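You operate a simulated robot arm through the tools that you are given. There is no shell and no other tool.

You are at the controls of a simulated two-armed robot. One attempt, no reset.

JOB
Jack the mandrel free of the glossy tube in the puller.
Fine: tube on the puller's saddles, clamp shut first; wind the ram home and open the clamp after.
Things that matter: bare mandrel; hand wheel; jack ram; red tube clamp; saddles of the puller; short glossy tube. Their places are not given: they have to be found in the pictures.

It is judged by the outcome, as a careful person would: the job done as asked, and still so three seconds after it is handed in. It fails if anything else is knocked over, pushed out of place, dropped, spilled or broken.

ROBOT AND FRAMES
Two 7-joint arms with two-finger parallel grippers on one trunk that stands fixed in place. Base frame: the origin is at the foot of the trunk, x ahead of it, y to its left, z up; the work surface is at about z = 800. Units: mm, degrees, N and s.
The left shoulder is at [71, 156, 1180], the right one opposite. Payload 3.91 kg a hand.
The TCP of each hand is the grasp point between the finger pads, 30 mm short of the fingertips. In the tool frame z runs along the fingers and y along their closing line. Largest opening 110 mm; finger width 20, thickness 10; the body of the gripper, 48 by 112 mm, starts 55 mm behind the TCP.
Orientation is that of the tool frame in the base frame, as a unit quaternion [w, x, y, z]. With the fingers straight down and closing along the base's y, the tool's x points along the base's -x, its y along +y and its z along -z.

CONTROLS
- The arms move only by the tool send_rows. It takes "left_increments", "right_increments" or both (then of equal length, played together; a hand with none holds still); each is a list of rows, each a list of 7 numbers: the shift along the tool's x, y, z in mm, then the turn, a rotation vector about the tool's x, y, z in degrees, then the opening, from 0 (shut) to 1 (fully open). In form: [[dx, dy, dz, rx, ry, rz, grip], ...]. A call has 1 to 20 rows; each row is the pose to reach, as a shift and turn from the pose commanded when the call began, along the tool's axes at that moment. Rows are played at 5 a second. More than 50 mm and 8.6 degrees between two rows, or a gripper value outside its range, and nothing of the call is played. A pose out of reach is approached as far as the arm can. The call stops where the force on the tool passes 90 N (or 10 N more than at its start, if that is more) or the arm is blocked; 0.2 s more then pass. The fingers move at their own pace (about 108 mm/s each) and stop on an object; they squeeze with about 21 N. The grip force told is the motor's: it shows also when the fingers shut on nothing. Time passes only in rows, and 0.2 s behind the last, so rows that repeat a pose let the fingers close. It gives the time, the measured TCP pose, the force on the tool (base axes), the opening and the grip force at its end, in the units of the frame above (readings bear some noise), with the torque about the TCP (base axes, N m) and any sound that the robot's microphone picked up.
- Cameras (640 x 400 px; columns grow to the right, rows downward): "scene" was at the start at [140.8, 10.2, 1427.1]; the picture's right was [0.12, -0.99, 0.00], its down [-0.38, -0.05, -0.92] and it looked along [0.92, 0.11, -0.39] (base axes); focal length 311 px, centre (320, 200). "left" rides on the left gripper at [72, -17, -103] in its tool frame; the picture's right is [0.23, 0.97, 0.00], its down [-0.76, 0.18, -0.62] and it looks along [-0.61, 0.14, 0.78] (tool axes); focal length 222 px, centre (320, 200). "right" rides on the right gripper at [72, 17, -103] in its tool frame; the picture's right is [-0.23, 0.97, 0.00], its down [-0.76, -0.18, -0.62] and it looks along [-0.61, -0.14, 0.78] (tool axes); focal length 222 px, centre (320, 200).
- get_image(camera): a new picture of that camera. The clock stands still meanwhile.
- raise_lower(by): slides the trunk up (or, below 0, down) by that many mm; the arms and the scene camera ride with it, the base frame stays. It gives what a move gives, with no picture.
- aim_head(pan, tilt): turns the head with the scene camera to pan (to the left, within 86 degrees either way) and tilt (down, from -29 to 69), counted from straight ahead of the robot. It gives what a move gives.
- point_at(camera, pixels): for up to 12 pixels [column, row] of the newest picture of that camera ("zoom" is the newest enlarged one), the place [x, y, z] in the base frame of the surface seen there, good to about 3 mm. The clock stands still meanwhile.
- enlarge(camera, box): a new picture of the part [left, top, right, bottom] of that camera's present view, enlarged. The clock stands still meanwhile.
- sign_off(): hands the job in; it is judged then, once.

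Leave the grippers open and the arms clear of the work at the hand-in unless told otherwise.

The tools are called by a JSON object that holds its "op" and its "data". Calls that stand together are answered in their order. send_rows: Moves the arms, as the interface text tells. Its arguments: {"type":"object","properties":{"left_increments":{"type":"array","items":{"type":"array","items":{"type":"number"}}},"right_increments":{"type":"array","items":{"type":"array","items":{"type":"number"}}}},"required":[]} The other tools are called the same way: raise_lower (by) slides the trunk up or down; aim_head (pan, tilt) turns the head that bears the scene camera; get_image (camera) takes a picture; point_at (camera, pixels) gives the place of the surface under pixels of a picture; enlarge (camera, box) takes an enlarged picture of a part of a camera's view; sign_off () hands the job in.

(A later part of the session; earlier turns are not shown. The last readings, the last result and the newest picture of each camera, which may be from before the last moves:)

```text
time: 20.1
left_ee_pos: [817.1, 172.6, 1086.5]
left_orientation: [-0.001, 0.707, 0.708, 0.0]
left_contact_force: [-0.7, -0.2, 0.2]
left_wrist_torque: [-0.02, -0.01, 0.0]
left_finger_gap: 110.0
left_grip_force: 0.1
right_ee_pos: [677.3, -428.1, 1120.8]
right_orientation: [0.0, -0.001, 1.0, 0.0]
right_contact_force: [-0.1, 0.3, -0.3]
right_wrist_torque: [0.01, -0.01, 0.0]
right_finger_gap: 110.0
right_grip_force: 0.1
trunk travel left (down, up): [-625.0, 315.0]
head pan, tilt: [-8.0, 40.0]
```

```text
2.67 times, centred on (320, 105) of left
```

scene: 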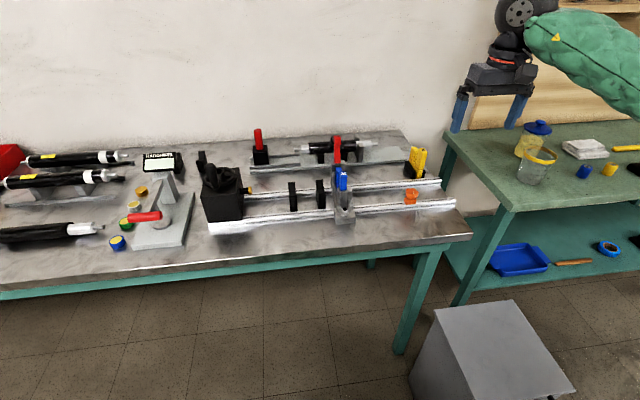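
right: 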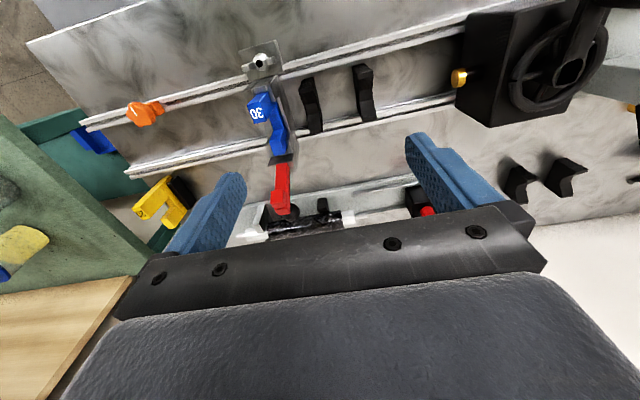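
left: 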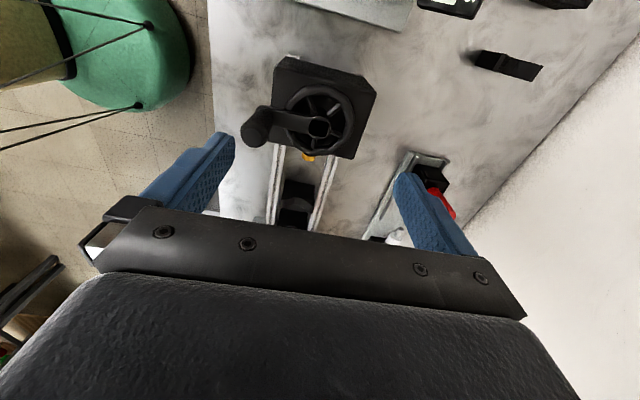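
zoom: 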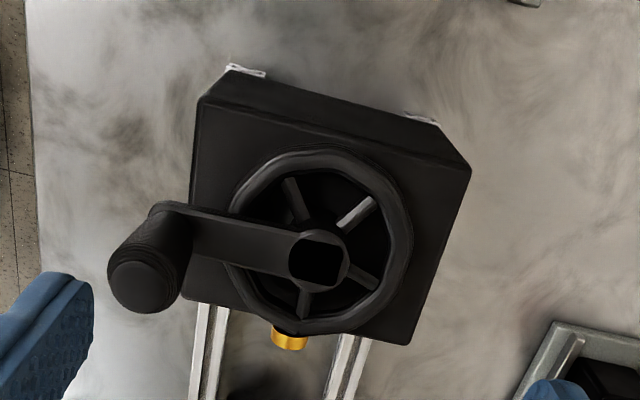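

A clear view of the wheel: hub at zoom (320,260), crank arm out to an upright knob at (150,275). I'll read these positions.

{"op": "point_at", "data": {"camera": "zoom", "pixels": [[320, 260], [310, 245], [330, 280], [140, 275], [145, 295], [130, 265], [180, 235], [225, 235], [395, 250], [320, 165], [300, 325], [270, 245]]}}

{"op": "point_at", "data": {"camera": "zoom", "pixels": [[120, 285], [165, 280], [150, 262], [140, 305], [175, 215], [290, 340], [278, 345], [305, 345], [260, 120], [420, 200], [200, 180], [285, 250]]}}

```text
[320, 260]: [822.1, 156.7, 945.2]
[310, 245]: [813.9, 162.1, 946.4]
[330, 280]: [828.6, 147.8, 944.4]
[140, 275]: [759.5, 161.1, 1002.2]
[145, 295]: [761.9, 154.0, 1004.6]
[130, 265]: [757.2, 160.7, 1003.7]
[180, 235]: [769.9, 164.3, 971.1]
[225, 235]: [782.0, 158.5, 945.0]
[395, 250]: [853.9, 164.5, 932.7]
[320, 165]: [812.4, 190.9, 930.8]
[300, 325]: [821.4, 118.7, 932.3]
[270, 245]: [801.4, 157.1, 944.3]
```

```text
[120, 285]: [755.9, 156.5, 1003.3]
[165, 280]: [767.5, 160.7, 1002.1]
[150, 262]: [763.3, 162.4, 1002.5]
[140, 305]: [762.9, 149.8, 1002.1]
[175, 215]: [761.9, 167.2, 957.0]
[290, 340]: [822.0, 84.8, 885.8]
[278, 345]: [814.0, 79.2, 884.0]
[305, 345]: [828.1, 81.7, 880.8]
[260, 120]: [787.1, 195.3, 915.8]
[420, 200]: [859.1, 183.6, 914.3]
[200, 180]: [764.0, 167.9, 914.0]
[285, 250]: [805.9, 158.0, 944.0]
```

Hub at (821,155), knob at (762,157), top z≈1003, so the crank radius is about 59 mm. Next I'll tilt the left hand 25° and move toward the saddles to look at the clamp plate's near face and opening.

{"op": "send_rows", "data": {"left_increments": [[-40, 2, 0, 0, -6, 0, 1], [-80, 4, 10, 0, -12, 0, 1], [-120, 6, 20, 0, -18, 0, 1], [-160, 8, 30, 0, -25, 0, 1], [-190, 8, 40, 0, -30, 0, 1], [-190, 8, 40, 0, -30, 0, 1]]}}

{"op": "get_image", "data": {"camera": "left"}}

{"op": "enlarge", "data": {"camera": "left", "box": [230, 90, 390, 210]}}

```text
time: 21.5
left_ee_pos: [825.2, -18.5, 1046.9]
left_orientation: [0.182, 0.682, 0.684, -0.182]
left_contact_force: [-1.1, -0.4, -0.2]
left_wrist_torque: [-0.01, 0.0, -0.02]
left_finger_gap: 110.0
left_grip_force: 0.0
right_ee_pos: [677.1, -429.6, 1120.2]
right_orientation: [0.0, 0.0, 1.0, 0.0]
right_contact_force: [0.2, 0.2, -0.4]
right_wrist_torque: [0.01, 0.01, -0.04]
right_finger_gap: 110.0
right_grip_force: 0.0
trunk travel left (down, up): [-625.0, 315.0]
head pan, tilt: [-8.0, 40.0]
```

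```text
taken
```

left: 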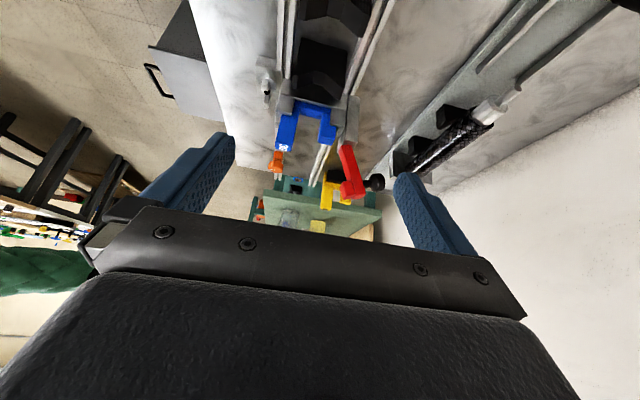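

```text
3.33 times, centred on (310, 150) of left
```

zoom: 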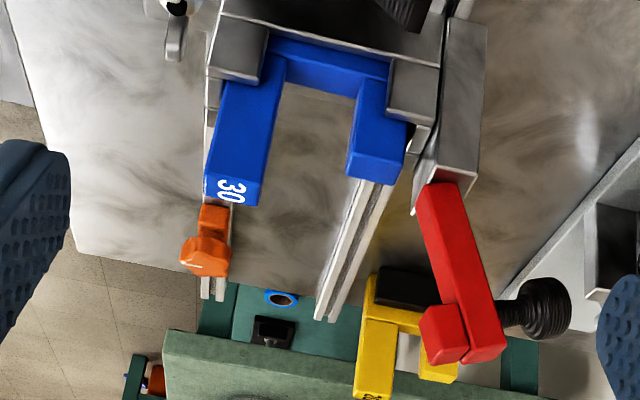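

Very clear. The blue slot plate sits behind two grey jaws with a wider opening, so the tube end will seat on the blue face. The red clamp is a lever hinged on the rear grey post, with a pad pointing toward the tube and a black knob behind. I'll measure these.

{"op": "point_at", "data": {"camera": "zoom", "pixels": [[545, 310], [535, 290], [560, 320], [445, 335], [430, 320], [485, 345], [460, 270], [440, 200], [435, 190], [455, 185], [448, 165], [418, 210]]}}

{"op": "point_at", "data": {"camera": "zoom", "pixels": [[265, 60], [390, 80], [275, 70], [285, 90], [350, 100], [330, 60], [240, 100], [365, 120], [400, 75], [250, 150], [355, 145], [440, 120]]}}

```text
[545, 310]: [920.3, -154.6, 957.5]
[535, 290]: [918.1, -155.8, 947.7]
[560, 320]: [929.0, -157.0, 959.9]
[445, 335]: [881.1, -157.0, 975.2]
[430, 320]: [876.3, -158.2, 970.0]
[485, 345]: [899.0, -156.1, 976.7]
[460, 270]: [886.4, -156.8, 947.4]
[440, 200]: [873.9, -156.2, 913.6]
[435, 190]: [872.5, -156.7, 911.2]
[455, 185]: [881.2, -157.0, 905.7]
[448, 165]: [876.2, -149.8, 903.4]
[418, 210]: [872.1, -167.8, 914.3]
```

```text
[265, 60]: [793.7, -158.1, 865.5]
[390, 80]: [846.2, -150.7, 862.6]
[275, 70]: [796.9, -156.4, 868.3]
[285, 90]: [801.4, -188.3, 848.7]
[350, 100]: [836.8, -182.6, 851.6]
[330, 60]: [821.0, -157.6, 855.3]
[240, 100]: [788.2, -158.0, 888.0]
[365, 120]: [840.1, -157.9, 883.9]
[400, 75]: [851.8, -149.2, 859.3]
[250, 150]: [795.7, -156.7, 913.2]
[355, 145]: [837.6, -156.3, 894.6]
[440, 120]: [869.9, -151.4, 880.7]
```

The blue face is at y≈-157, the grey jaws at y≈-150 with an opening of x 794–846, and the lever hinge is near (876,-167,905). Time to fetch the tube. I'll untilt the left hand while moving up and toward +y.

{"op": "send_rows", "data": {"left_increments": [[26, 0, -27, 0, 6, 0, 1], [52, 0, -53, 0, 12, 0, 1], [78, 0, -80, 0, 18, 0, 1], [104, 0, -106, 0, 24, 0, 1], [131, 0, -133, 0, 30, 0, 1], [131, 0, -133, 0, 30, 0, 1]]}}

{"op": "aim_head", "data": {"pan": 30, "tilt": 35}}

```text
time: 22.9
left_ee_pos: [823.7, 158.8, 1096.7]
left_orientation: [-0.001, 0.707, 0.707, 0.0]
left_contact_force: [0.4, 0.3, -0.3]
left_wrist_torque: [0.0, 0.01, 0.0]
left_finger_gap: 110.2
left_grip_force: 0.0
right_ee_pos: [679.1, -431.6, 1118.4]
right_orientation: [0.0, 0.0, 1.0, 0.0]
right_contact_force: [-0.3, 0.5, -0.5]
right_wrist_torque: [-0.04, -0.01, 0.0]
right_finger_gap: 110.1
right_grip_force: 0.1
trunk travel left (down, up): [-625.0, 315.0]
head pan, tilt: [-8.0, 40.0]
```

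```text
time: 24.0
left_ee_pos: [823.6, 160.4, 1099.1]
left_orientation: [0.001, 0.707, 0.707, 0.0]
left_contact_force: [-0.4, -0.2, 0.6]
left_wrist_torque: [-0.03, -0.02, 0.01]
left_finger_gap: 110.0
left_grip_force: 0.0
right_ee_pos: [677.2, -430.6, 1117.7]
right_orientation: [0.0, 0.0, 1.0, 0.0]
right_contact_force: [0.4, -0.4, -0.7]
right_wrist_torque: [0.0, 0.02, 0.02]
right_finger_gap: 109.9
right_grip_force: 0.0
trunk travel left (down, up): [-625.0, 315.0]
head pan, tilt: [30.0, 35.0]
```

The left hand is level at (824,159,1098). I'll carry it across at that height to above the tube, then down to about z 960.

{"op": "send_rows", "data": {"left_increments": [[45, -4, 0, 0, 0, 0, 1], [90, -8, 0, 0, 0, 0, 1], [135, -12, 0, 0, 0, 0, 1], [180, -16, 0, 0, 0, 0, 1], [225, -20, 0, 0, 0, 0, 1], [270, -24, 0, 0, 0, 0, 1], [315, -28, 0, 0, 0, 0, 1], [360, -32, 0, 0, 0, 0, 1], [405, -36, 0, 0, 0, 0, 1], [445, -36.7, 15, 0, 0, 0, 1], [460, -36.7, 60, 0, 0, 0, 1], [460, -36.7, 100, 0, 0, 0, 1], [460, -36.7, 138, 0, 0, 0, 1], [460, -36.7, 138, 0, 0, 0, 1]]}}

{"op": "get_image", "data": {"camera": "left"}}

{"op": "get_image", "data": {"camera": "scene"}}

```text
time: 27.0
left_ee_pos: [788.2, 619.4, 958.6]
left_orientation: [0.0, 0.707, 0.708, 0.001]
left_contact_force: [0.0, 0.0, 0.5]
left_wrist_torque: [0.03, 0.0, -0.04]
left_finger_gap: 110.2
left_grip_force: 0.1
right_ee_pos: [677.6, -431.4, 1120.1]
right_orientation: [0.0, 0.0, 1.0, 0.0]
right_contact_force: [-1.1, 0.1, 0.7]
right_wrist_torque: [0.04, 0.0, 0.01]
right_finger_gap: 110.0
right_grip_force: 0.1
trunk travel left (down, up): [-625.0, 315.0]
head pan, tilt: [30.0, 35.0]
```

```text
taken
```

left: 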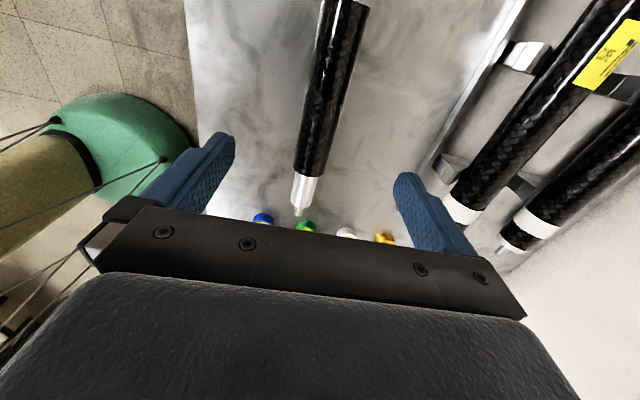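

```text
taken
```

scene: 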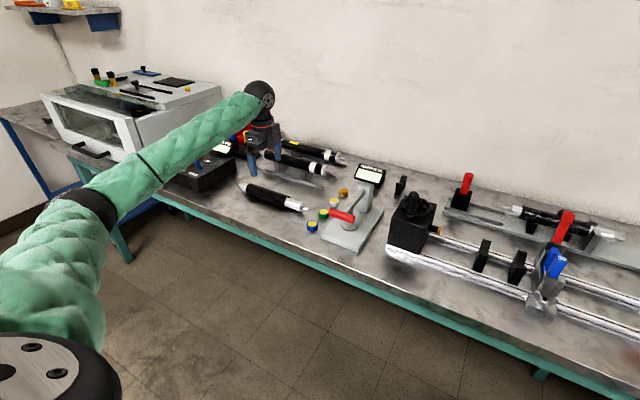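

The tube lies straight along y between the open fingers. I'll descend from z 958 to about 835, with fingertips just above the bench, then close.

{"op": "send_rows", "data": {"left_increments": [[0, 0, 40, 0, 0, 0, 1], [0, -0.5, 80, 0, 0, 0, 1], [0, -0.5, 110, 0, 0, 0, 1], [0, -0.5, 123, 0, 0, 0, 1], [0, -0.5, 123, 0, 0, 0, 1]]}}

{"op": "get_image", "data": {"camera": "left"}}

{"op": "enlarge", "data": {"camera": "scene", "box": [220, 110, 340, 220]}}

```text
time: 28.2
left_ee_pos: [790.3, 622.1, 836.8]
left_orientation: [0.0, 0.706, 0.708, 0.0]
left_contact_force: [-0.1, -0.1, -0.5]
left_wrist_torque: [0.02, -0.03, -0.03]
left_finger_gap: 109.9
left_grip_force: 0.0
right_ee_pos: [677.3, -429.7, 1119.7]
right_orientation: [0.0, 0.0, 1.0, 0.0]
right_contact_force: [0.6, -0.5, -0.6]
right_wrist_torque: [0.0, 0.01, 0.01]
right_finger_gap: 110.3
right_grip_force: 0.0
trunk travel left (down, up): [-625.0, 315.0]
head pan, tilt: [30.0, 35.0]
```

```text
taken
```

left: 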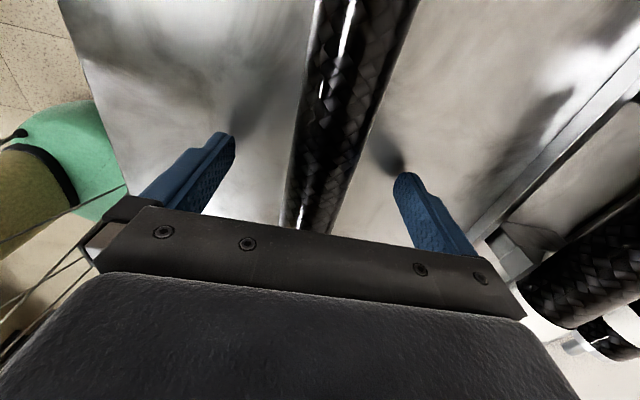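

```text
3.64 times, centred on (280, 165) of scene
```

zoom: 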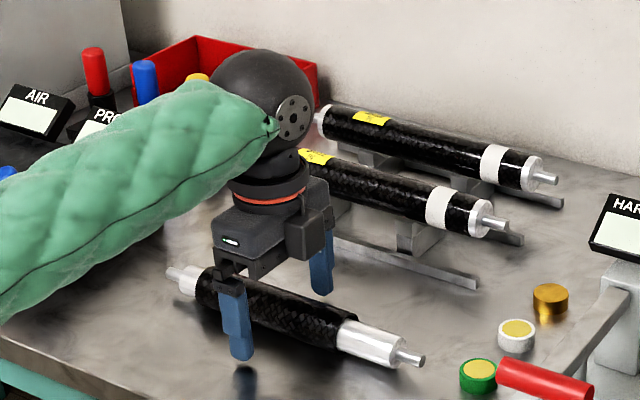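

The fingers straddle the tube. I'll close and hold a moment, then read the gap.

{"op": "send_rows", "data": {"left_increments": [[0, 0, 0, 0, 0, 0, 0.6], [0, 0, 0, 0, 0, 0, 0.45], [0, 0, 0, 0, 0, 0, 0.2], [0, 0, 0, 0, 0, 0, 0], [0, 0, 0, 0, 0, 0, 0]]}}

```text
time: 29.4
left_ee_pos: [790.3, 620.4, 836.5]
left_orientation: [0.0, 0.708, 0.707, 0.0]
left_contact_force: [-0.9, 1.2, -0.1]
left_wrist_torque: [0.07, -0.07, 0.09]
left_finger_gap: 39.6
left_grip_force: 21.3
right_ee_pos: [677.8, -430.7, 1119.9]
right_orientation: [0.0, -0.001, 1.0, 0.0]
right_contact_force: [0.5, 0.3, -0.4]
right_wrist_torque: [0.03, 0.04, 0.0]
right_finger_gap: 109.9
right_grip_force: 0.0
trunk travel left (down, up): [-625.0, 315.0]
head pan, tilt: [30.0, 35.0]
```

The gap is 39.6 mm with a 21 N grip, so the tube is held. I'll lift gently first and check.

{"op": "send_rows", "data": {"left_increments": [[0, 0, -8, 0, 0, 0, 0], [0, 0, -20, 0, 0, 0, 0], [0, 0, -50, 0, 0, 0, 0], [0, 0, -90, 0, 0, 0, 0], [0, 0, -90, 0, 0, 0, 0]]}}

{"op": "get_image", "data": {"camera": "left"}}

{"op": "enlarge", "data": {"camera": "scene", "box": [220, 80, 340, 220]}}

```text
time: 30.6
left_ee_pos: [791.7, 621.6, 923.7]
left_orientation: [0.0, 0.707, 0.707, 0.001]
left_contact_force: [-0.1, -0.5, 0.0]
left_wrist_torque: [0.0, -0.01, 0.01]
left_finger_gap: 0.0
left_grip_force: 21.0
right_ee_pos: [677.2, -429.7, 1119.4]
right_orientation: [0.0, 0.0, 1.0, 0.0]
right_contact_force: [0.3, 0.5, 0.7]
right_wrist_torque: [-0.03, 0.03, -0.04]
right_finger_gap: 109.9
right_grip_force: 0.2
trunk travel left (down, up): [-625.0, 315.0]
head pan, tilt: [30.0, 35.0]
```

```text
taken
```

left: 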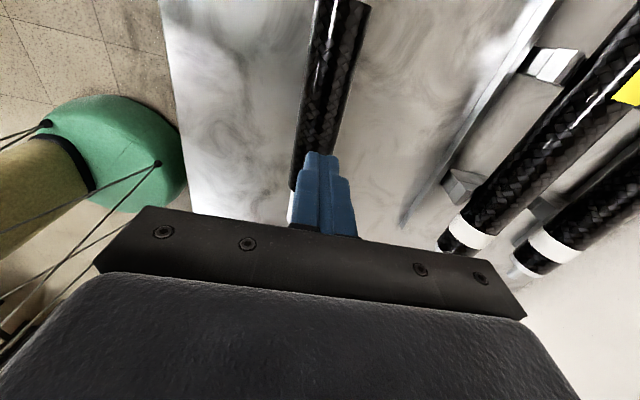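

```text
2.86 times, centred on (280, 150) of scene
```

zoom: 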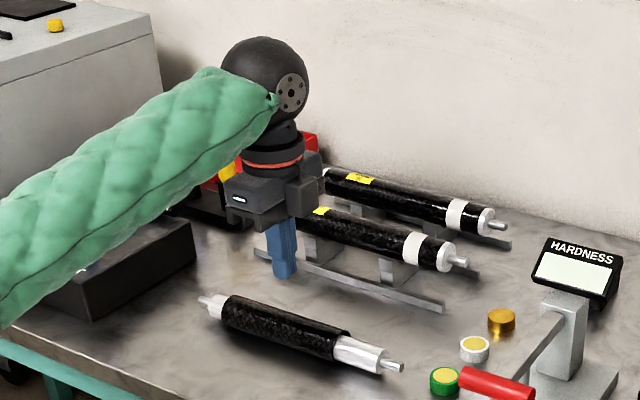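

The fingers slipped off and the tube stayed on the bench, with the gap now 0. The grip was too close to the fingertips or the lift was too brisk. I'll open, check the tube hasn't shifted, then grip deeper.

{"op": "send_rows", "data": {"left_increments": [[0, 0, 0, 0, 0, 0, 0.5], [0, 0, 0, 0, 0, 0, 1], [0, 0, 0, 0, 0, 0, 1]]}}

{"op": "get_image", "data": {"camera": "left"}}

{"op": "get_image", "data": {"camera": "scene"}}

{"op": "enlarge", "data": {"camera": "scene", "box": [230, 150, 350, 220]}}

```text
time: 31.4
left_ee_pos: [791.1, 621.0, 923.8]
left_orientation: [0.0, 0.707, 0.707, 0.0]
left_contact_force: [-0.1, 0.2, -0.5]
left_wrist_torque: [0.02, 0.01, 0.0]
left_finger_gap: 110.0
left_grip_force: 0.0
right_ee_pos: [677.1, -428.9, 1118.6]
right_orientation: [0.0, 0.0, 1.0, 0.0]
right_contact_force: [0.3, 0.1, -0.7]
right_wrist_torque: [0.03, 0.01, -0.03]
right_finger_gap: 110.0
right_grip_force: 0.1
trunk travel left (down, up): [-625.0, 315.0]
head pan, tilt: [30.0, 35.0]
```

```text
taken
```

left: 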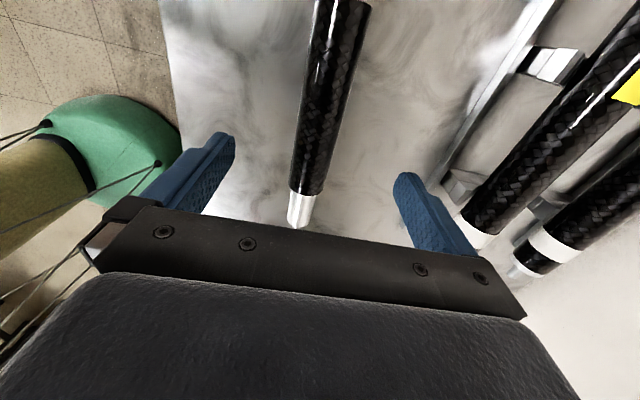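

```text
taken
```

scene: 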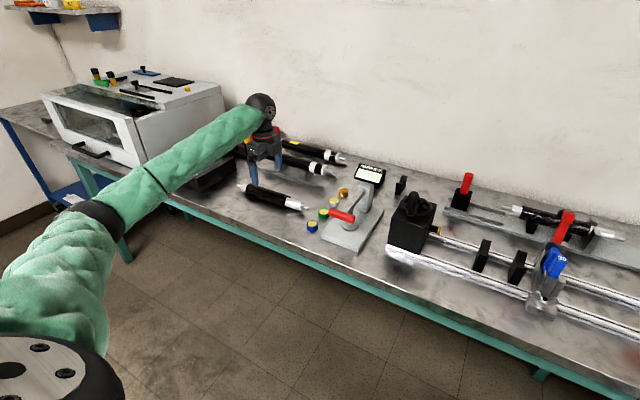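

```text
5.33 times, centred on (290, 185) of scene
```

zoom: 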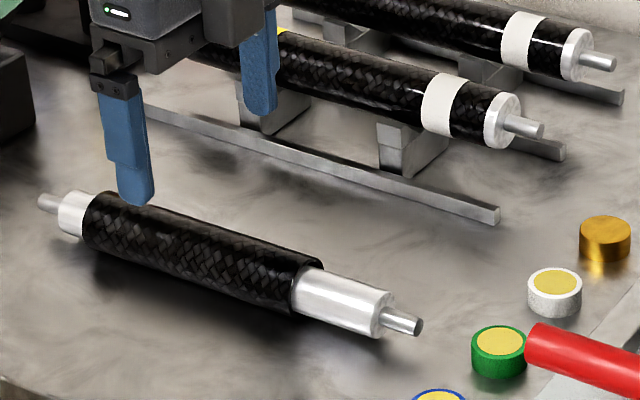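

The tube looks unmoved. I'll re-measure its ends to be sure before gripping again.

{"op": "point_at", "data": {"camera": "zoom", "pixels": [[415, 327], [385, 305], [376, 315], [296, 285], [310, 268], [90, 210], [100, 205], [75, 205], [65, 205], [42, 200], [200, 235], [345, 295]]}}

```text
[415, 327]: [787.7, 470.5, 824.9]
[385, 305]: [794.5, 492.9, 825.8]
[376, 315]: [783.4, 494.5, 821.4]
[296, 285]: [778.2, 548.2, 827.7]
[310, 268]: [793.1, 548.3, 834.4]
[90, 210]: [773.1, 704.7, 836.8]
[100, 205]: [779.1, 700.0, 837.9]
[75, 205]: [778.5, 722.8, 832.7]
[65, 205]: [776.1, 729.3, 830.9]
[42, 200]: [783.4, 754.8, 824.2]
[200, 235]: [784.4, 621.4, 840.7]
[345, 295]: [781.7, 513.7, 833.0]
```

The tube is essentially where it was. I'll go down to about z 832 this time, fingertips ~2 mm above the bench, slower at the end and watching the force.

{"op": "send_rows", "data": {"left_increments": [[0, -2, 40, 0, 0, 0, 1], [0, -2, 75, 0, 0, 0, 1], [0, -2, 85, 0, 0, 0, 1], [0, -2, 88, 0, 0, 0, 1], [0, -2, 91, 0, 0, 0, 1], [0, -2, 91, 0, 0, 0, 1], [0, -2, 91, 0, 0, 0, 1]]}}

```text
time: 33.0
left_ee_pos: [788.9, 619.3, 832.9]
left_orientation: [-0.001, 0.707, 0.708, 0.0]
left_contact_force: [0.1, -0.8, 0.0]
left_wrist_torque: [0.02, 0.01, 0.03]
left_finger_gap: 109.7
left_grip_force: 0.2
right_ee_pos: [676.6, -430.6, 1119.7]
right_orientation: [-0.001, 0.001, 1.0, 0.0]
right_contact_force: [-0.4, 0.5, 0.2]
right_wrist_torque: [-0.01, -0.01, -0.02]
right_finger_gap: 110.0
right_grip_force: 0.0
trunk travel left (down, up): [-625.0, 315.0]
head pan, tilt: [30.0, 35.0]
```

Clear still. I'll go 1.5 mm lower, close, hold longer, then lift just 6 mm slowly to feel the weight.

{"op": "send_rows", "data": {"left_increments": [[0, 0, 1.5, 0, 0, 0, 1], [0, 0, 1.5, 0, 0, 0, 0.5], [0, 0, 1.5, 0, 0, 0, 0.3], [0, 0, 1.5, 0, 0, 0, 0], [0, 0, 1.5, 0, 0, 0, 0], [0, 0, 1.5, 0, 0, 0, 0], [0, 0, 1.5, 0, 0, 0, 0]]}}

{"op": "send_rows", "data": {"left_increments": [[0, 0, -1, 0, 0, 0, 0], [0, 0, -2, 0, 0, 0, 0], [0, 0, -3, 0, 0, 0, 0], [0, 0, -4, 0, 0, 0, 0], [0, 0, -5, 0, 0, 0, 0], [0, 0, -6, 0, 0, 0, 0], [0, 0, -6, 0, 0, 0, 0]]}}

{"op": "enlarge", "data": {"camera": "scene", "box": [230, 150, 350, 220]}}

```text
time: 34.6
left_ee_pos: [789.2, 619.3, 832.6]
left_orientation: [0.0, 0.707, 0.708, -0.001]
left_contact_force: [0.9, 0.6, 1.0]
left_wrist_torque: [-0.04, 0.01, 0.11]
left_finger_gap: 39.6
left_grip_force: 21.0
right_ee_pos: [676.2, -430.3, 1119.4]
right_orientation: [0.0, 0.001, 1.0, 0.0]
right_contact_force: [-0.4, 0.4, 0.7]
right_wrist_torque: [-0.03, 0.0, 0.03]
right_finger_gap: 110.1
right_grip_force: 0.1
trunk travel left (down, up): [-625.0, 315.0]
head pan, tilt: [30.0, 35.0]
```

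```text
time: 36.2
left_ee_pos: [786.8, 618.0, 838.5]
left_orientation: [0.0, 0.707, 0.707, 0.0]
left_contact_force: [-0.1, 0.2, -2.2]
left_wrist_torque: [-0.03, -0.04, 0.05]
left_finger_gap: 39.6
left_grip_force: 20.8
right_ee_pos: [677.5, -430.3, 1119.8]
right_orientation: [-0.001, 0.0, 1.0, 0.001]
right_contact_force: [-0.4, 0.2, -0.2]
right_wrist_torque: [-0.01, 0.01, 0.0]
right_finger_gap: 109.9
right_grip_force: 0.2
trunk travel left (down, up): [-625.0, 315.0]
head pan, tilt: [30.0, 35.0]
```

```text
5.33 times, centred on (290, 185) of scene
```

zoom: 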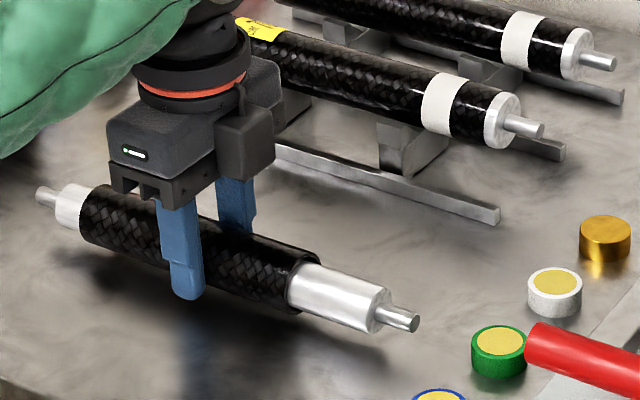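

The gap still reads 39.6 and the force changed by -2 N. I'll check whether the tube rose at both ends.

{"op": "point_at", "data": {"camera": "zoom", "pixels": [[405, 318], [345, 285], [260, 260], [120, 205], [100, 205], [75, 200], [45, 195], [290, 295], [140, 240], [230, 285], [375, 320], [330, 300]]}}

{"op": "send_rows", "data": {"left_increments": [[0, 0, -1, 0, 0, 0, 0], [0, 0, -2, 0, 0, 0, 0], [0, 0, -3, 0, 0, 0, 0], [0, 0, -4, 0, 0, 0, 0], [0, 0, -5, 0, 0, 0, 0], [0, 0, -6, 0, 0, 0, 0], [0, 0, -6, 0, 0, 0, 0], [0, 0, -6, 0, 0, 0, 0]]}}

{"op": "enlarge", "data": {"camera": "scene", "box": [230, 150, 350, 220]}}

```text
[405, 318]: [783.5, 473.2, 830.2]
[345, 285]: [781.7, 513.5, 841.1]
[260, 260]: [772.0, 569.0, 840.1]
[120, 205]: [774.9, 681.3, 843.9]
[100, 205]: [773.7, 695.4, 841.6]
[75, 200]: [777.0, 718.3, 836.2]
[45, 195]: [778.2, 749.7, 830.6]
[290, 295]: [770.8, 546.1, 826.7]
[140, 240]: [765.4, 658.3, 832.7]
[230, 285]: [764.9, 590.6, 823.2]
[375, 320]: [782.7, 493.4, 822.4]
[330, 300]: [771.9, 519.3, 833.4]
```

```text
time: 38.0
left_ee_pos: [787.6, 620.1, 845.6]
left_orientation: [0.0, 0.707, 0.707, 0.001]
left_contact_force: [0.3, -0.7, -2.4]
left_wrist_torque: [0.03, -0.03, -0.01]
left_finger_gap: 39.6
left_grip_force: 21.2
right_ee_pos: [676.8, -431.0, 1120.0]
right_orientation: [0.0, 0.0, 1.0, 0.0]
right_contact_force: [0.3, 0.3, -0.7]
right_wrist_torque: [-0.01, 0.01, -0.01]
right_finger_gap: 110.2
right_grip_force: 0.0
trunk travel left (down, up): [-625.0, 315.0]
head pan, tilt: [30.0, 35.0]
```

```text
5.33 times, centred on (290, 185) of scene
```

zoom: 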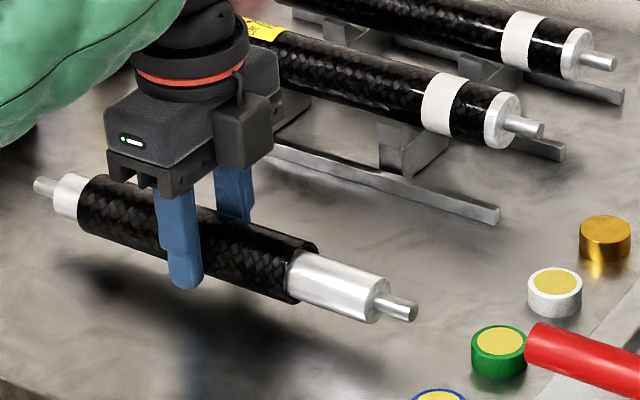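

Both ends rose together and the load is only about 2.4 N. I'll check the tube's height against the hand to see whether it is creeping.

{"op": "point_at", "data": {"camera": "zoom", "pixels": [[405, 308], [345, 275], [260, 250], [100, 195], [75, 190], [45, 185], [120, 195], [280, 255]]}}

{"op": "send_rows", "data": {"left_increments": [[0, 0, -3, 0, 0, 0, 0], [0, 0, -6, 0, 0, 0, 0], [0, 0, -10, 0, 0, 0, 0], [0, 0, -15, 0, 0, 0, 0], [0, 0, -20, 0, 0, 0, 0], [0, 0, -25, 0, 0, 0, 0], [0, 0, -30, 0, 0, 0, 0], [0, 0, -35, 0, 0, 0, 0], [0, 0, -40, 0, 0, 0, 0], [0, 0, -40, 0, 0, 0, 0]]}}

{"op": "get_image", "data": {"camera": "left"}}

{"op": "enlarge", "data": {"camera": "scene", "box": [230, 130, 350, 220]}}

```text
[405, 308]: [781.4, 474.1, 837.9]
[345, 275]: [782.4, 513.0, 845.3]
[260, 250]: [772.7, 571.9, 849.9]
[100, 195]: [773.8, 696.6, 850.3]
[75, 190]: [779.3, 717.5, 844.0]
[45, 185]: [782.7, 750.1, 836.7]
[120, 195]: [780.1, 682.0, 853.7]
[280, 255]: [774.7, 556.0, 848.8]
```

```text
time: 40.2
left_ee_pos: [786.7, 620.1, 884.9]
left_orientation: [0.001, 0.707, 0.707, 0.0]
left_contact_force: [-0.3, 0.0, -2.8]
left_wrist_torque: [-0.01, -0.02, 0.03]
left_finger_gap: 39.6
left_grip_force: 21.2
right_ee_pos: [677.4, -429.9, 1120.1]
right_orientation: [0.0, -0.001, 1.0, 0.0]
right_contact_force: [-0.2, 0.2, 0.5]
right_wrist_torque: [0.03, -0.01, 0.01]
right_finger_gap: 110.0
right_grip_force: 0.1
trunk travel left (down, up): [-625.0, 315.0]
head pan, tilt: [30.0, 35.0]
```

```text
taken
```

left: 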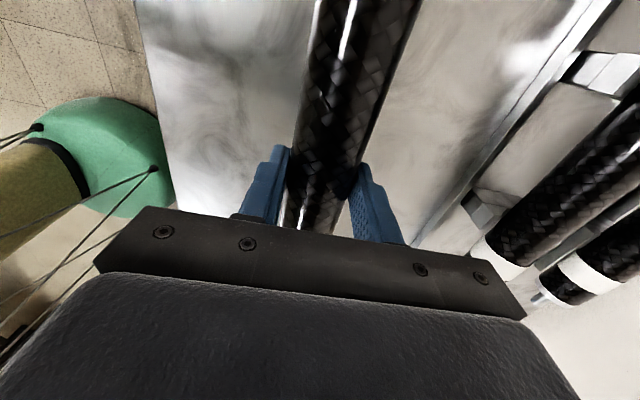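

```text
4.44 times, centred on (290, 175) of scene
```

zoom: 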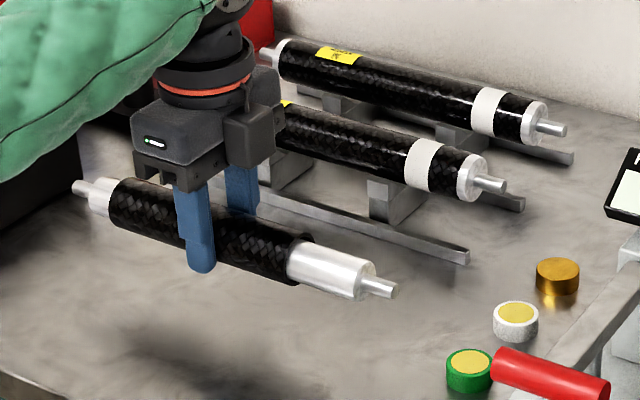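

It's holding well. I'll measure where the tube sits relative to the hand now: both ends and the crest.

{"op": "point_at", "data": {"camera": "zoom", "pixels": [[385, 283], [365, 270], [340, 255], [310, 250], [285, 240], [125, 190], [112, 195], [95, 192], [80, 185], [150, 195], [275, 232], [376, 280]]}}

{"op": "point_at", "data": {"camera": "left", "pixels": [[330, 20], [350, 20], [370, 20], [390, 20], [330, 100], [350, 100], [370, 100], [310, 180], [330, 180], [345, 180], [320, 60], [400, 40]]}}

```text
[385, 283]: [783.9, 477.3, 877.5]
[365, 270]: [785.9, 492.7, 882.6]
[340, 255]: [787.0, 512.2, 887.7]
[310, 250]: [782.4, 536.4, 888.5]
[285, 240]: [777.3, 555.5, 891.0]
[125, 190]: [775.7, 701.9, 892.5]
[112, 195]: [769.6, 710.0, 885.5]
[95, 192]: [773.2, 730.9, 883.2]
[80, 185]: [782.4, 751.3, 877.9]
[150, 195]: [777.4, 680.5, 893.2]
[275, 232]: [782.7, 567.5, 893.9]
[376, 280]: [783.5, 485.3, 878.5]
```

```text
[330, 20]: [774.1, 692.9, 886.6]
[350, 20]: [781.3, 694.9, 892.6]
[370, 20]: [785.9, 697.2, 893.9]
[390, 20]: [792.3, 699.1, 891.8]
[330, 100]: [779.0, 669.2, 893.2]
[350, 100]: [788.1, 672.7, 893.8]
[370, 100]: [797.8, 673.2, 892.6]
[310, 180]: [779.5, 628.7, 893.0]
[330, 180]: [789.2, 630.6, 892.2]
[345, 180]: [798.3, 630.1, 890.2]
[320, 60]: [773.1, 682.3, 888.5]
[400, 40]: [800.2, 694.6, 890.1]
```

The tube sits level, its axis 12 mm below the TCP and centred in the fingers. The black end is 70 mm toward -y from the TCP and the tips are at -151 and +140. I'll raise it to TCP z≈1085 in moderate steps.

{"op": "send_rows", "data": {"left_increments": [[0, 0, -5, 0, 0, 0, 0], [0, 0, -15, 0, 0, 0, 0], [0, 0, -30, 0, 0, 0, 0], [0, 0, -50, 0, 0, 0, 0], [0, 0, -70, 0, 0, 0, 0], [0, 0, -90, 0, 0, 0, 0], [0, 0, -110, 0, 0, 0, 0], [0, 0, -130, 0, 0, 0, 0], [0, 0, -150, 0, 0, 0, 0], [0, 0, -170, 0, 0, 0, 0], [0, 0, -185, 0, 0, 0, 0], [0, 0, -195, 0, 0, 0, 0], [0, 0, -200, 0, 0, 0, 0], [0, 0, -200, 0, 0, 0, 0]]}}

{"op": "get_image", "data": {"camera": "left"}}

```text
time: 43.2
left_ee_pos: [788.0, 622.4, 1084.0]
left_orientation: [0.0, 0.707, 0.707, -0.001]
left_contact_force: [0.9, -0.1, -3.0]
left_wrist_torque: [0.02, 0.01, 0.02]
left_finger_gap: 39.6
left_grip_force: 20.6
right_ee_pos: [677.8, -430.4, 1120.4]
right_orientation: [0.0, 0.0, 1.0, 0.0]
right_contact_force: [0.8, 0.2, -0.1]
right_wrist_torque: [0.0, -0.02, -0.01]
right_finger_gap: 109.9
right_grip_force: 0.0
trunk travel left (down, up): [-625.0, 315.0]
head pan, tilt: [30.0, 35.0]
```

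```text
taken
```

left: 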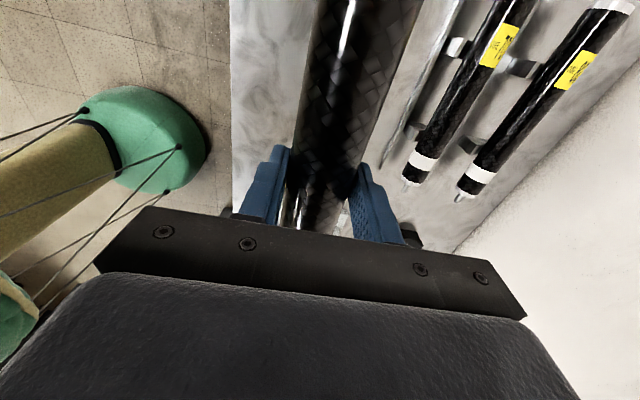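

Still held. Now I'll carry it across at z≈1085 in two stretches, starting with about 360 mm toward -y.

{"op": "send_rows", "data": {"left_increments": [[-5, 0, 0, 0, 0, 0, 0], [-15, 1, 0, 0, 0, 0, 0], [-30, 2, 0, 0, 0, 0, 0], [-50, 3, 0, 0, 0, 0, 0], [-75, 4, 0, 0, 0, 0, 0], [-100, 5, 0, 0, 0, 0, 0], [-125, 6, 0, 0, 0, 0, 0], [-150, 7, 0, 0, 0, 0, 0], [-175, 8, 0, 0, 0, 0, 0], [-200, 9, 0, 0, 0, 0, 0], [-225, 10, 0, 0, 0, 0, 0], [-250, 11, 0, 0, 0, 0, 0], [-275, 12, 0, 0, 0, 0, 0], [-300, 13, 0, 0, 0, 0, 0], [-320, 14, 0, 0, 0, 0, 0], [-340, 15, 0, 0, 0, 0, 0], [-353, 16, 0, 0, 0, 0, 0], [-360, 16, 0, 0, 0, 0, 0], [-360, 16, 0, 0, 0, 0, 0]]}}

{"op": "send_rows", "data": {"left_increments": [[-5, 0, 0, 0, 0, 0, 0], [-15, 1, 0, 0, 0, 0, 0], [-30, 2, 0, 0, 0, 0, 0], [-50, 3, 0, 0, 0, 0, 0], [-75, 4, 0, 0, 0, 0, 0], [-100, 5, 0, 0, 0, 0, 0], [-125, 6, 0, 0, 0, 0, 0], [-150, 7, 0, 0, 0, 0, 0], [-175, 8, 0, 0, 0, 0, 0], [-200, 9, 0, 0, 0, 0, 0], [-225, 10, 0, 0, 0, 0, 0], [-250, 11, 0, 0, 0, 0, 0], [-275, 12, 0, 0, 0, 0, 0], [-300, 13, 0, 0, 0, 0, 0], [-320, 14, 0, 0, 0, 0, 0], [-335, 15, 0, 0, 0, 0, 0], [-342, 16, 0, 0, 0, 0, 0], [-342, 16, 0, 0, 0, 0, 0]]}}

{"op": "aim_head", "data": {"pan": -8, "tilt": 30}}

{"op": "get_image", "data": {"camera": "scene"}}

```text
time: 47.2
left_ee_pos: [803.8, 258.3, 1085.8]
left_orientation: [0.0, 0.707, 0.707, 0.0]
left_contact_force: [0.1, -1.1, -2.3]
left_wrist_torque: [0.0, -0.04, -0.02]
left_finger_gap: 39.6
left_grip_force: 21.2
right_ee_pos: [677.1, -429.8, 1119.5]
right_orientation: [-0.001, 0.0, 1.0, 0.0]
right_contact_force: [0.2, 0.5, -0.3]
right_wrist_torque: [0.0, 0.01, -0.01]
right_finger_gap: 110.1
right_grip_force: 0.0
trunk travel left (down, up): [-625.0, 315.0]
head pan, tilt: [30.0, 35.0]
```

```text
time: 51.0
left_ee_pos: [818.9, -81.3, 1084.2]
left_orientation: [0.0, 0.707, 0.707, 0.0]
left_contact_force: [0.7, 0.8, -3.1]
left_wrist_torque: [-0.04, -0.01, 0.02]
left_finger_gap: 39.7
left_grip_force: 21.0
right_ee_pos: [678.3, -430.6, 1119.7]
right_orientation: [0.0, -0.001, 1.0, 0.0]
right_contact_force: [0.3, -0.2, 0.2]
right_wrist_torque: [0.0, 0.0, -0.03]
right_finger_gap: 110.3
right_grip_force: 0.1
trunk travel left (down, up): [-625.0, 315.0]
head pan, tilt: [30.0, 35.0]
```

```text
time: 52.0
left_ee_pos: [818.1, -82.2, 1085.0]
left_orientation: [0.0, 0.707, 0.707, 0.0]
left_contact_force: [-0.9, -0.8, -2.3]
left_wrist_torque: [0.03, 0.01, 0.02]
left_finger_gap: 39.6
left_grip_force: 21.1
right_ee_pos: [677.3, -430.0, 1119.3]
right_orientation: [0.0, 0.0, 1.0, 0.0]
right_contact_force: [-1.1, 0.1, 0.1]
right_wrist_torque: [-0.01, 0.02, -0.01]
right_finger_gap: 109.7
right_grip_force: 0.1
trunk travel left (down, up): [-625.0, 315.0]
head pan, tilt: [-8.0, 30.0]
```

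```text
taken
```

scene: 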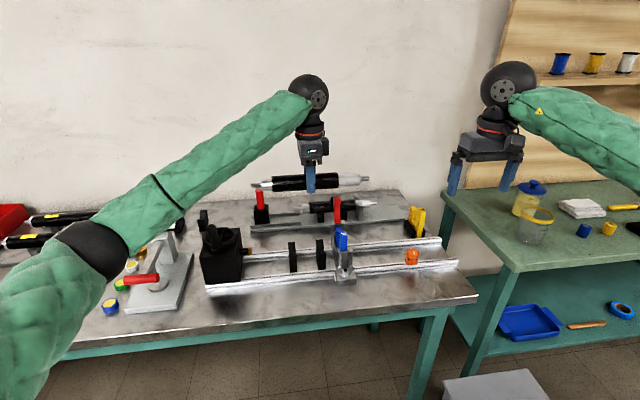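

The tube hangs over the saddles. I'll enlarge and measure its black end and mandrel against the blue plate before lowering.

{"op": "enlarge", "data": {"camera": "scene", "box": [240, 150, 380, 250]}}

{"op": "point_at", "data": {"camera": "zoom", "pixels": [[455, 140], [448, 138], [465, 138], [540, 130], [555, 128], [580, 127], [150, 150], [140, 152], [110, 160], [60, 163], [200, 155], [400, 140]]}}

```text
4.00 times, centred on (310, 200) of scene
```

zoom: 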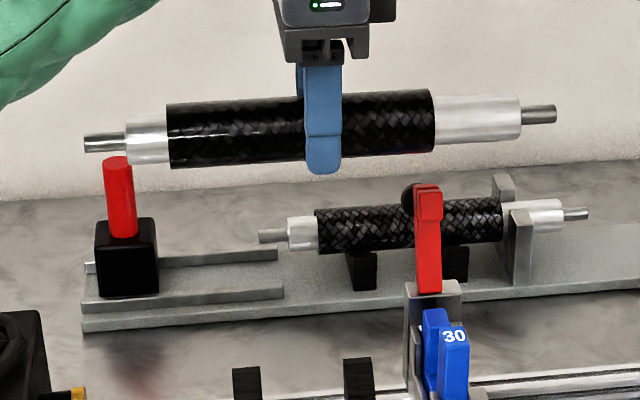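

```text
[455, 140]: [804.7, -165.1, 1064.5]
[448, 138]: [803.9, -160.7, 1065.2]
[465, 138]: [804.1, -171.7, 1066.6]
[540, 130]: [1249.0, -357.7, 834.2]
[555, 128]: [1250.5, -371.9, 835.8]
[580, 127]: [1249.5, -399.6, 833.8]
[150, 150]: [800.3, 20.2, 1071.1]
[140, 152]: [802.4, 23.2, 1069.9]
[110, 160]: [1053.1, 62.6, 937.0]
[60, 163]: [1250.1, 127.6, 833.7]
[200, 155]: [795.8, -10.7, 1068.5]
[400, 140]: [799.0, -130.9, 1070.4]
```

{"op": "point_at", "data": {"camera": "zoom", "pixels": [[431, 118], [440, 118], [516, 115], [526, 114], [552, 113], [172, 135], [163, 137], [130, 140], [120, 141], [90, 143], [300, 100], [480, 118]]}}

```text
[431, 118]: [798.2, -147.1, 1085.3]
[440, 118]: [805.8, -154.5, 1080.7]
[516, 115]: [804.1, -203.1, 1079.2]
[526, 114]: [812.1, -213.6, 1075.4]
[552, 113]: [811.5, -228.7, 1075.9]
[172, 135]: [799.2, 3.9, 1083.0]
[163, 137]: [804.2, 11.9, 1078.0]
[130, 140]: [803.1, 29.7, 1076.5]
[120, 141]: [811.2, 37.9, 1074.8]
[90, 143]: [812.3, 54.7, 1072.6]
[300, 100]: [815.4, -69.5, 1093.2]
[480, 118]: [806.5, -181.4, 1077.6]
```

The black end is at y≈-150, the axis at x≈818.5 and the mandrel tip at about -231. I'll shift +1.3 mm in x and -2.5 mm in y and lower to TCP z≈987, still above the prongs. At the same time I'll turn the right hand -90° so its camera can watch the slot from the -y side.

{"op": "send_rows", "data": {"left_increments": [[0, 0, 5, 0, 0, 0, 0], [-1, 0.5, 15, 0, 0, 0, 0], [-2, 1, 30, 0, 0, 0, 0], [-2.5, 1.3, 45, 0, 0, 0, 0], [-2.5, 1.3, 60, 0, 0, 0, 0], [-2.5, 1.3, 75, 0, 0, 0, 0], [-2.5, 1.3, 88, 0, 0, 0, 0], [-2.5, 1.3, 95, 0, 0, 0, 0], [-2.5, 1.3, 98, 0, 0, 0, 0], [-2.5, 1.3, 98, 0, 0, 0, 0], [-2.5, 1.3, 98, 0, 0, 0, 0], [-2.5, 1.3, 98, 0, 0, 0, 0]], "right_increments": [[0, 0, 0, 0, 0, -8, 1], [0, 0, 0, 0, 0, -16, 1], [0, 0, 0, 0, 0, -24, 1], [0, 0, 0, 0, 0, -32, 1], [0, 0, 0, 0, 0, -40, 1], [0, 0, 0, 0, 0, -48, 1], [0, 0, 0, 0, 0, -56, 1], [0, 0, 0, 0, 0, -64, 1], [0, 0, 0, 0, 0, -72, 1], [0, 0, 0, 0, 0, -80, 1], [0, 0, 0, 0, 0, -88, 1], [0, 0, 0, 0, 0, -90, 1]]}}

```text
time: 54.6
left_ee_pos: [823.2, -81.1, 988.1]
left_orientation: [0.002, 0.707, 0.707, -0.003]
left_contact_force: [-0.4, 0.4, -3.8]
left_wrist_torque: [-0.02, 0.01, -0.03]
left_finger_gap: 39.5
left_grip_force: 21.2
right_ee_pos: [472.5, -218.1, 1159.1]
right_orientation: [-0.02, -0.631, 0.775, -0.006]
right_contact_force: [-2.4, 1.2, 4.7]
right_wrist_torque: [-0.14, -0.22, -0.02]
right_finger_gap: 110.0
right_grip_force: 0.0
right hand out of reach, approached as far as the arm can: row 5, 6, 7, 8, 9, 10, 11, 12
trunk travel left (down, up): [-625.0, 315.0]
head pan, tilt: [-8.0, 30.0]
```

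The right hand could not make that turn and drifted to (472,-218,1159). I'll look at the scene before doing anything else.

{"op": "get_image", "data": {"camera": "scene"}}

{"op": "get_image", "data": {"camera": "right"}}

```text
taken
```

scene: 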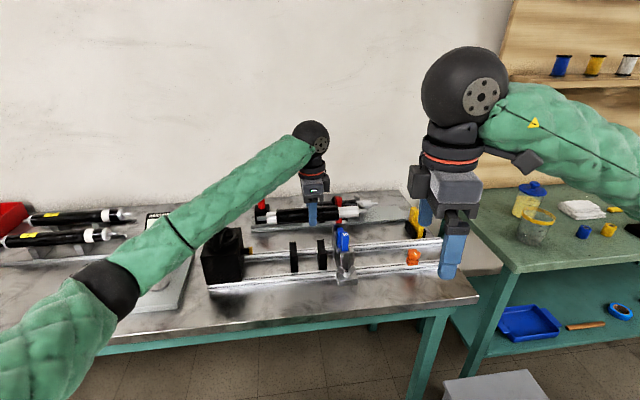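

```text
taken
```

right: 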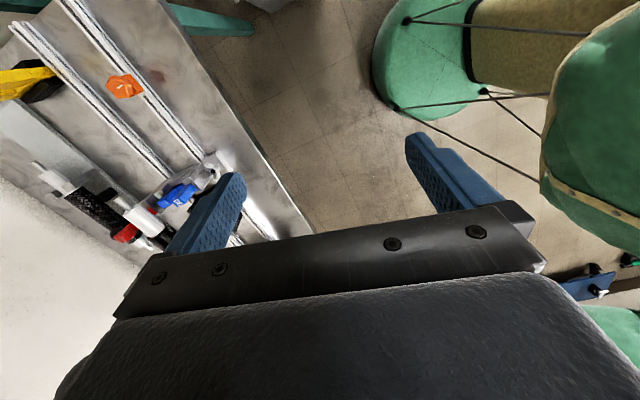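

Nothing was touched; the right hand is free in the air. I'll send a hold row to both to see what reference the right hand now has.

{"op": "send_rows", "data": {"left_increments": [[0, 0, 0, 0, 0, 0, 0], [0, 0, 0, 0, 0, 0, 0]]}}

```text
time: 55.2
left_ee_pos: [821.4, -84.3, 989.6]
left_orientation: [0.001, 0.707, 0.707, 0.001]
left_contact_force: [-0.3, 0.2, -2.3]
left_wrist_torque: [-0.02, -0.04, -0.02]
left_finger_gap: 39.7
left_grip_force: 21.6
right_ee_pos: [469.5, -222.2, 1166.8]
right_orientation: [-0.009, -0.633, 0.774, -0.011]
right_contact_force: [0.2, 0.3, 0.6]
right_wrist_torque: [0.01, -0.02, -0.01]
right_finger_gap: 110.1
right_grip_force: 0.0
trunk travel left (down, up): [-625.0, 315.0]
head pan, tilt: [-8.0, 30.0]
```

Now I'll try small turns back on the right hand, +8° per row, to learn its reference.

{"op": "send_rows", "data": {"right_increments": [[0, 0, 0, 0, 0, 8, 1], [0, 0, 0, 0, 0, 16, 1]]}}

```text
time: 55.8
left_ee_pos: [821.0, -85.7, 987.3]
left_orientation: [0.0, 0.707, 0.707, 0.0]
left_contact_force: [-0.1, 0.1, -2.7]
left_wrist_torque: [0.0, 0.02, 0.03]
left_finger_gap: 39.7
left_grip_force: 20.9
right_ee_pos: [471.2, -225.4, 1166.4]
right_orientation: [-0.007, -0.517, 0.856, -0.013]
right_contact_force: [0.2, -0.6, -0.5]
right_wrist_torque: [0.03, -0.02, 0.0]
right_finger_gap: 109.7
right_grip_force: 0.1
trunk travel left (down, up): [-625.0, 315.0]
head pan, tilt: [-8.0, 30.0]
```

The reference is the actual pose, good. I'll turn the right hand back to about -40° and bring it to about (766,-267,1090), so its camera views the slot from front-right and above, clear of the left hand.

{"op": "send_rows", "data": {"right_increments": [[-12, -35, 5, 0, 0, 3, 1], [-25, -70, 10, 0, 0, 6, 1], [-37, -105, 20, 0, 0, 9, 1], [-50, -140, 30, 0, 0, 12, 1], [-62, -175, 40, 0, 0, 15, 1], [-75, -210, 50, 0, 0, 18, 1], [-87, -245, 62, 0, 0, 20, 1], [-100, -280, 75, 0, 0, 22, 1], [-100, -280, 75, 0, 0, 22, 1]]}}

{"op": "get_image", "data": {"camera": "right"}}

```text
time: 57.8
left_ee_pos: [821.1, -86.5, 988.0]
left_orientation: [-0.001, 0.707, 0.707, 0.0]
left_contact_force: [-0.9, 0.3, -2.5]
left_wrist_torque: [0.0, -0.03, -0.03]
left_finger_gap: 39.8
left_grip_force: 21.2
right_ee_pos: [763.7, -261.5, 1095.8]
right_orientation: [-0.005, -0.346, 0.938, -0.013]
right_contact_force: [0.6, 1.1, -0.4]
right_wrist_torque: [0.02, -0.01, 0.0]
right_finger_gap: 110.1
right_grip_force: 0.0
trunk travel left (down, up): [-625.0, 315.0]
head pan, tilt: [-8.0, 30.0]
```

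```text
taken
```

right: 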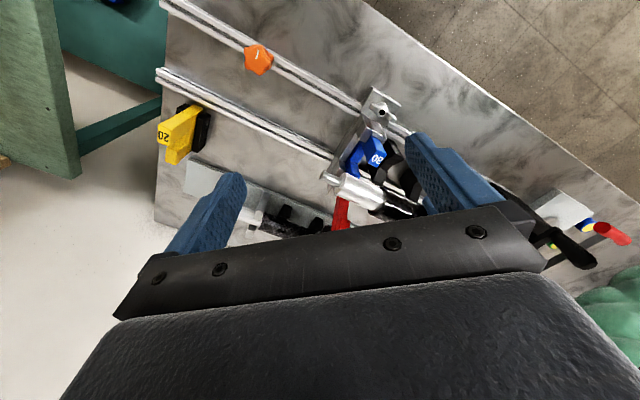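

The mandrel is visible near (355,185), above the blue plate at (370,155). I'll enlarge this.

{"op": "enlarge", "data": {"camera": "right", "box": [310, 80, 450, 230]}}

{"op": "point_at", "data": {"camera": "zoom", "pixels": [[200, 285], [150, 270], [110, 250], [260, 300], [220, 260], [180, 310], [240, 210], [160, 220], [300, 250], [300, 300], [70, 250], [130, 330]]}}

```text
2.67 times, centred on (380, 155) of right
```

zoom: 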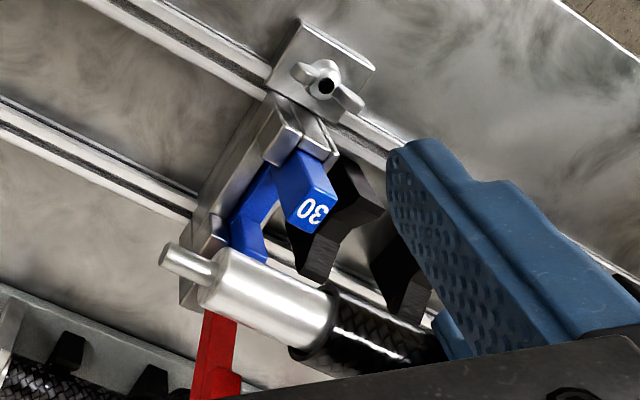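

```text
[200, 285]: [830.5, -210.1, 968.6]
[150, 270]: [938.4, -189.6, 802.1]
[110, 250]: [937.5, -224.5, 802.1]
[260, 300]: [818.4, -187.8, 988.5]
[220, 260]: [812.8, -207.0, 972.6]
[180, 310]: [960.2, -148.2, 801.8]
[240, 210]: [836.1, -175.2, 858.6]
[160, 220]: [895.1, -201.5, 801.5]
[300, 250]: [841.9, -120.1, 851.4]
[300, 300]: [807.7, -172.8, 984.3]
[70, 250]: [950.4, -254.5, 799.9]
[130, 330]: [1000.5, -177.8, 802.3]
```

The mandrel is held over the slot. I'll lower the left hand 40 mm slowly and look again.

{"op": "send_rows", "data": {"left_increments": [[0, 0, 5, 0, 0, 0, 0], [0, 0, 12, 0, 0, 0, 0], [0, 0, 20, 0, 0, 0, 0], [0, 0, 28, 0, 0, 0, 0], [0, 0, 35, 0, 0, 0, 0], [0, 0, 40, 0, 0, 0, 0], [0, 0, 40, 0, 0, 0, 0], [0, 0, 40, 0, 0, 0, 0]]}}

{"op": "enlarge", "data": {"camera": "right", "box": [330, 100, 430, 200]}}

{"op": "enlarge", "data": {"camera": "scene", "box": [240, 180, 380, 280]}}

```text
time: 59.6
left_ee_pos: [820.8, -85.5, 947.4]
left_orientation: [0.0, 0.707, 0.707, 0.001]
left_contact_force: [-0.1, -0.1, -3.0]
left_wrist_torque: [-0.05, -0.02, 0.02]
left_finger_gap: 39.6
left_grip_force: 21.2
right_ee_pos: [763.5, -262.1, 1094.6]
right_orientation: [-0.005, -0.345, 0.938, -0.013]
right_contact_force: [-0.7, -0.3, -1.4]
right_wrist_torque: [0.02, -0.03, -0.02]
right_finger_gap: 109.9
right_grip_force: 0.1
trunk travel left (down, up): [-625.0, 315.0]
head pan, tilt: [-8.0, 30.0]
```

```text
4.00 times, centred on (380, 150) of right
```

zoom: 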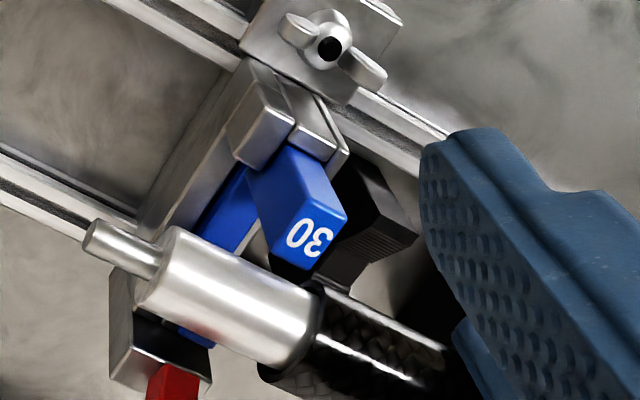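

```text
4.00 times, centred on (310, 230) of scene
```

zoom: 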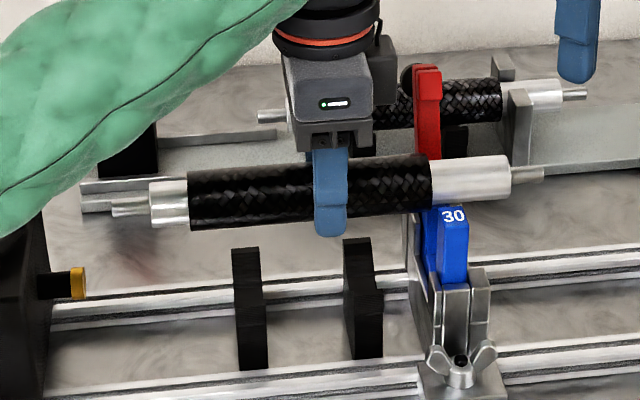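

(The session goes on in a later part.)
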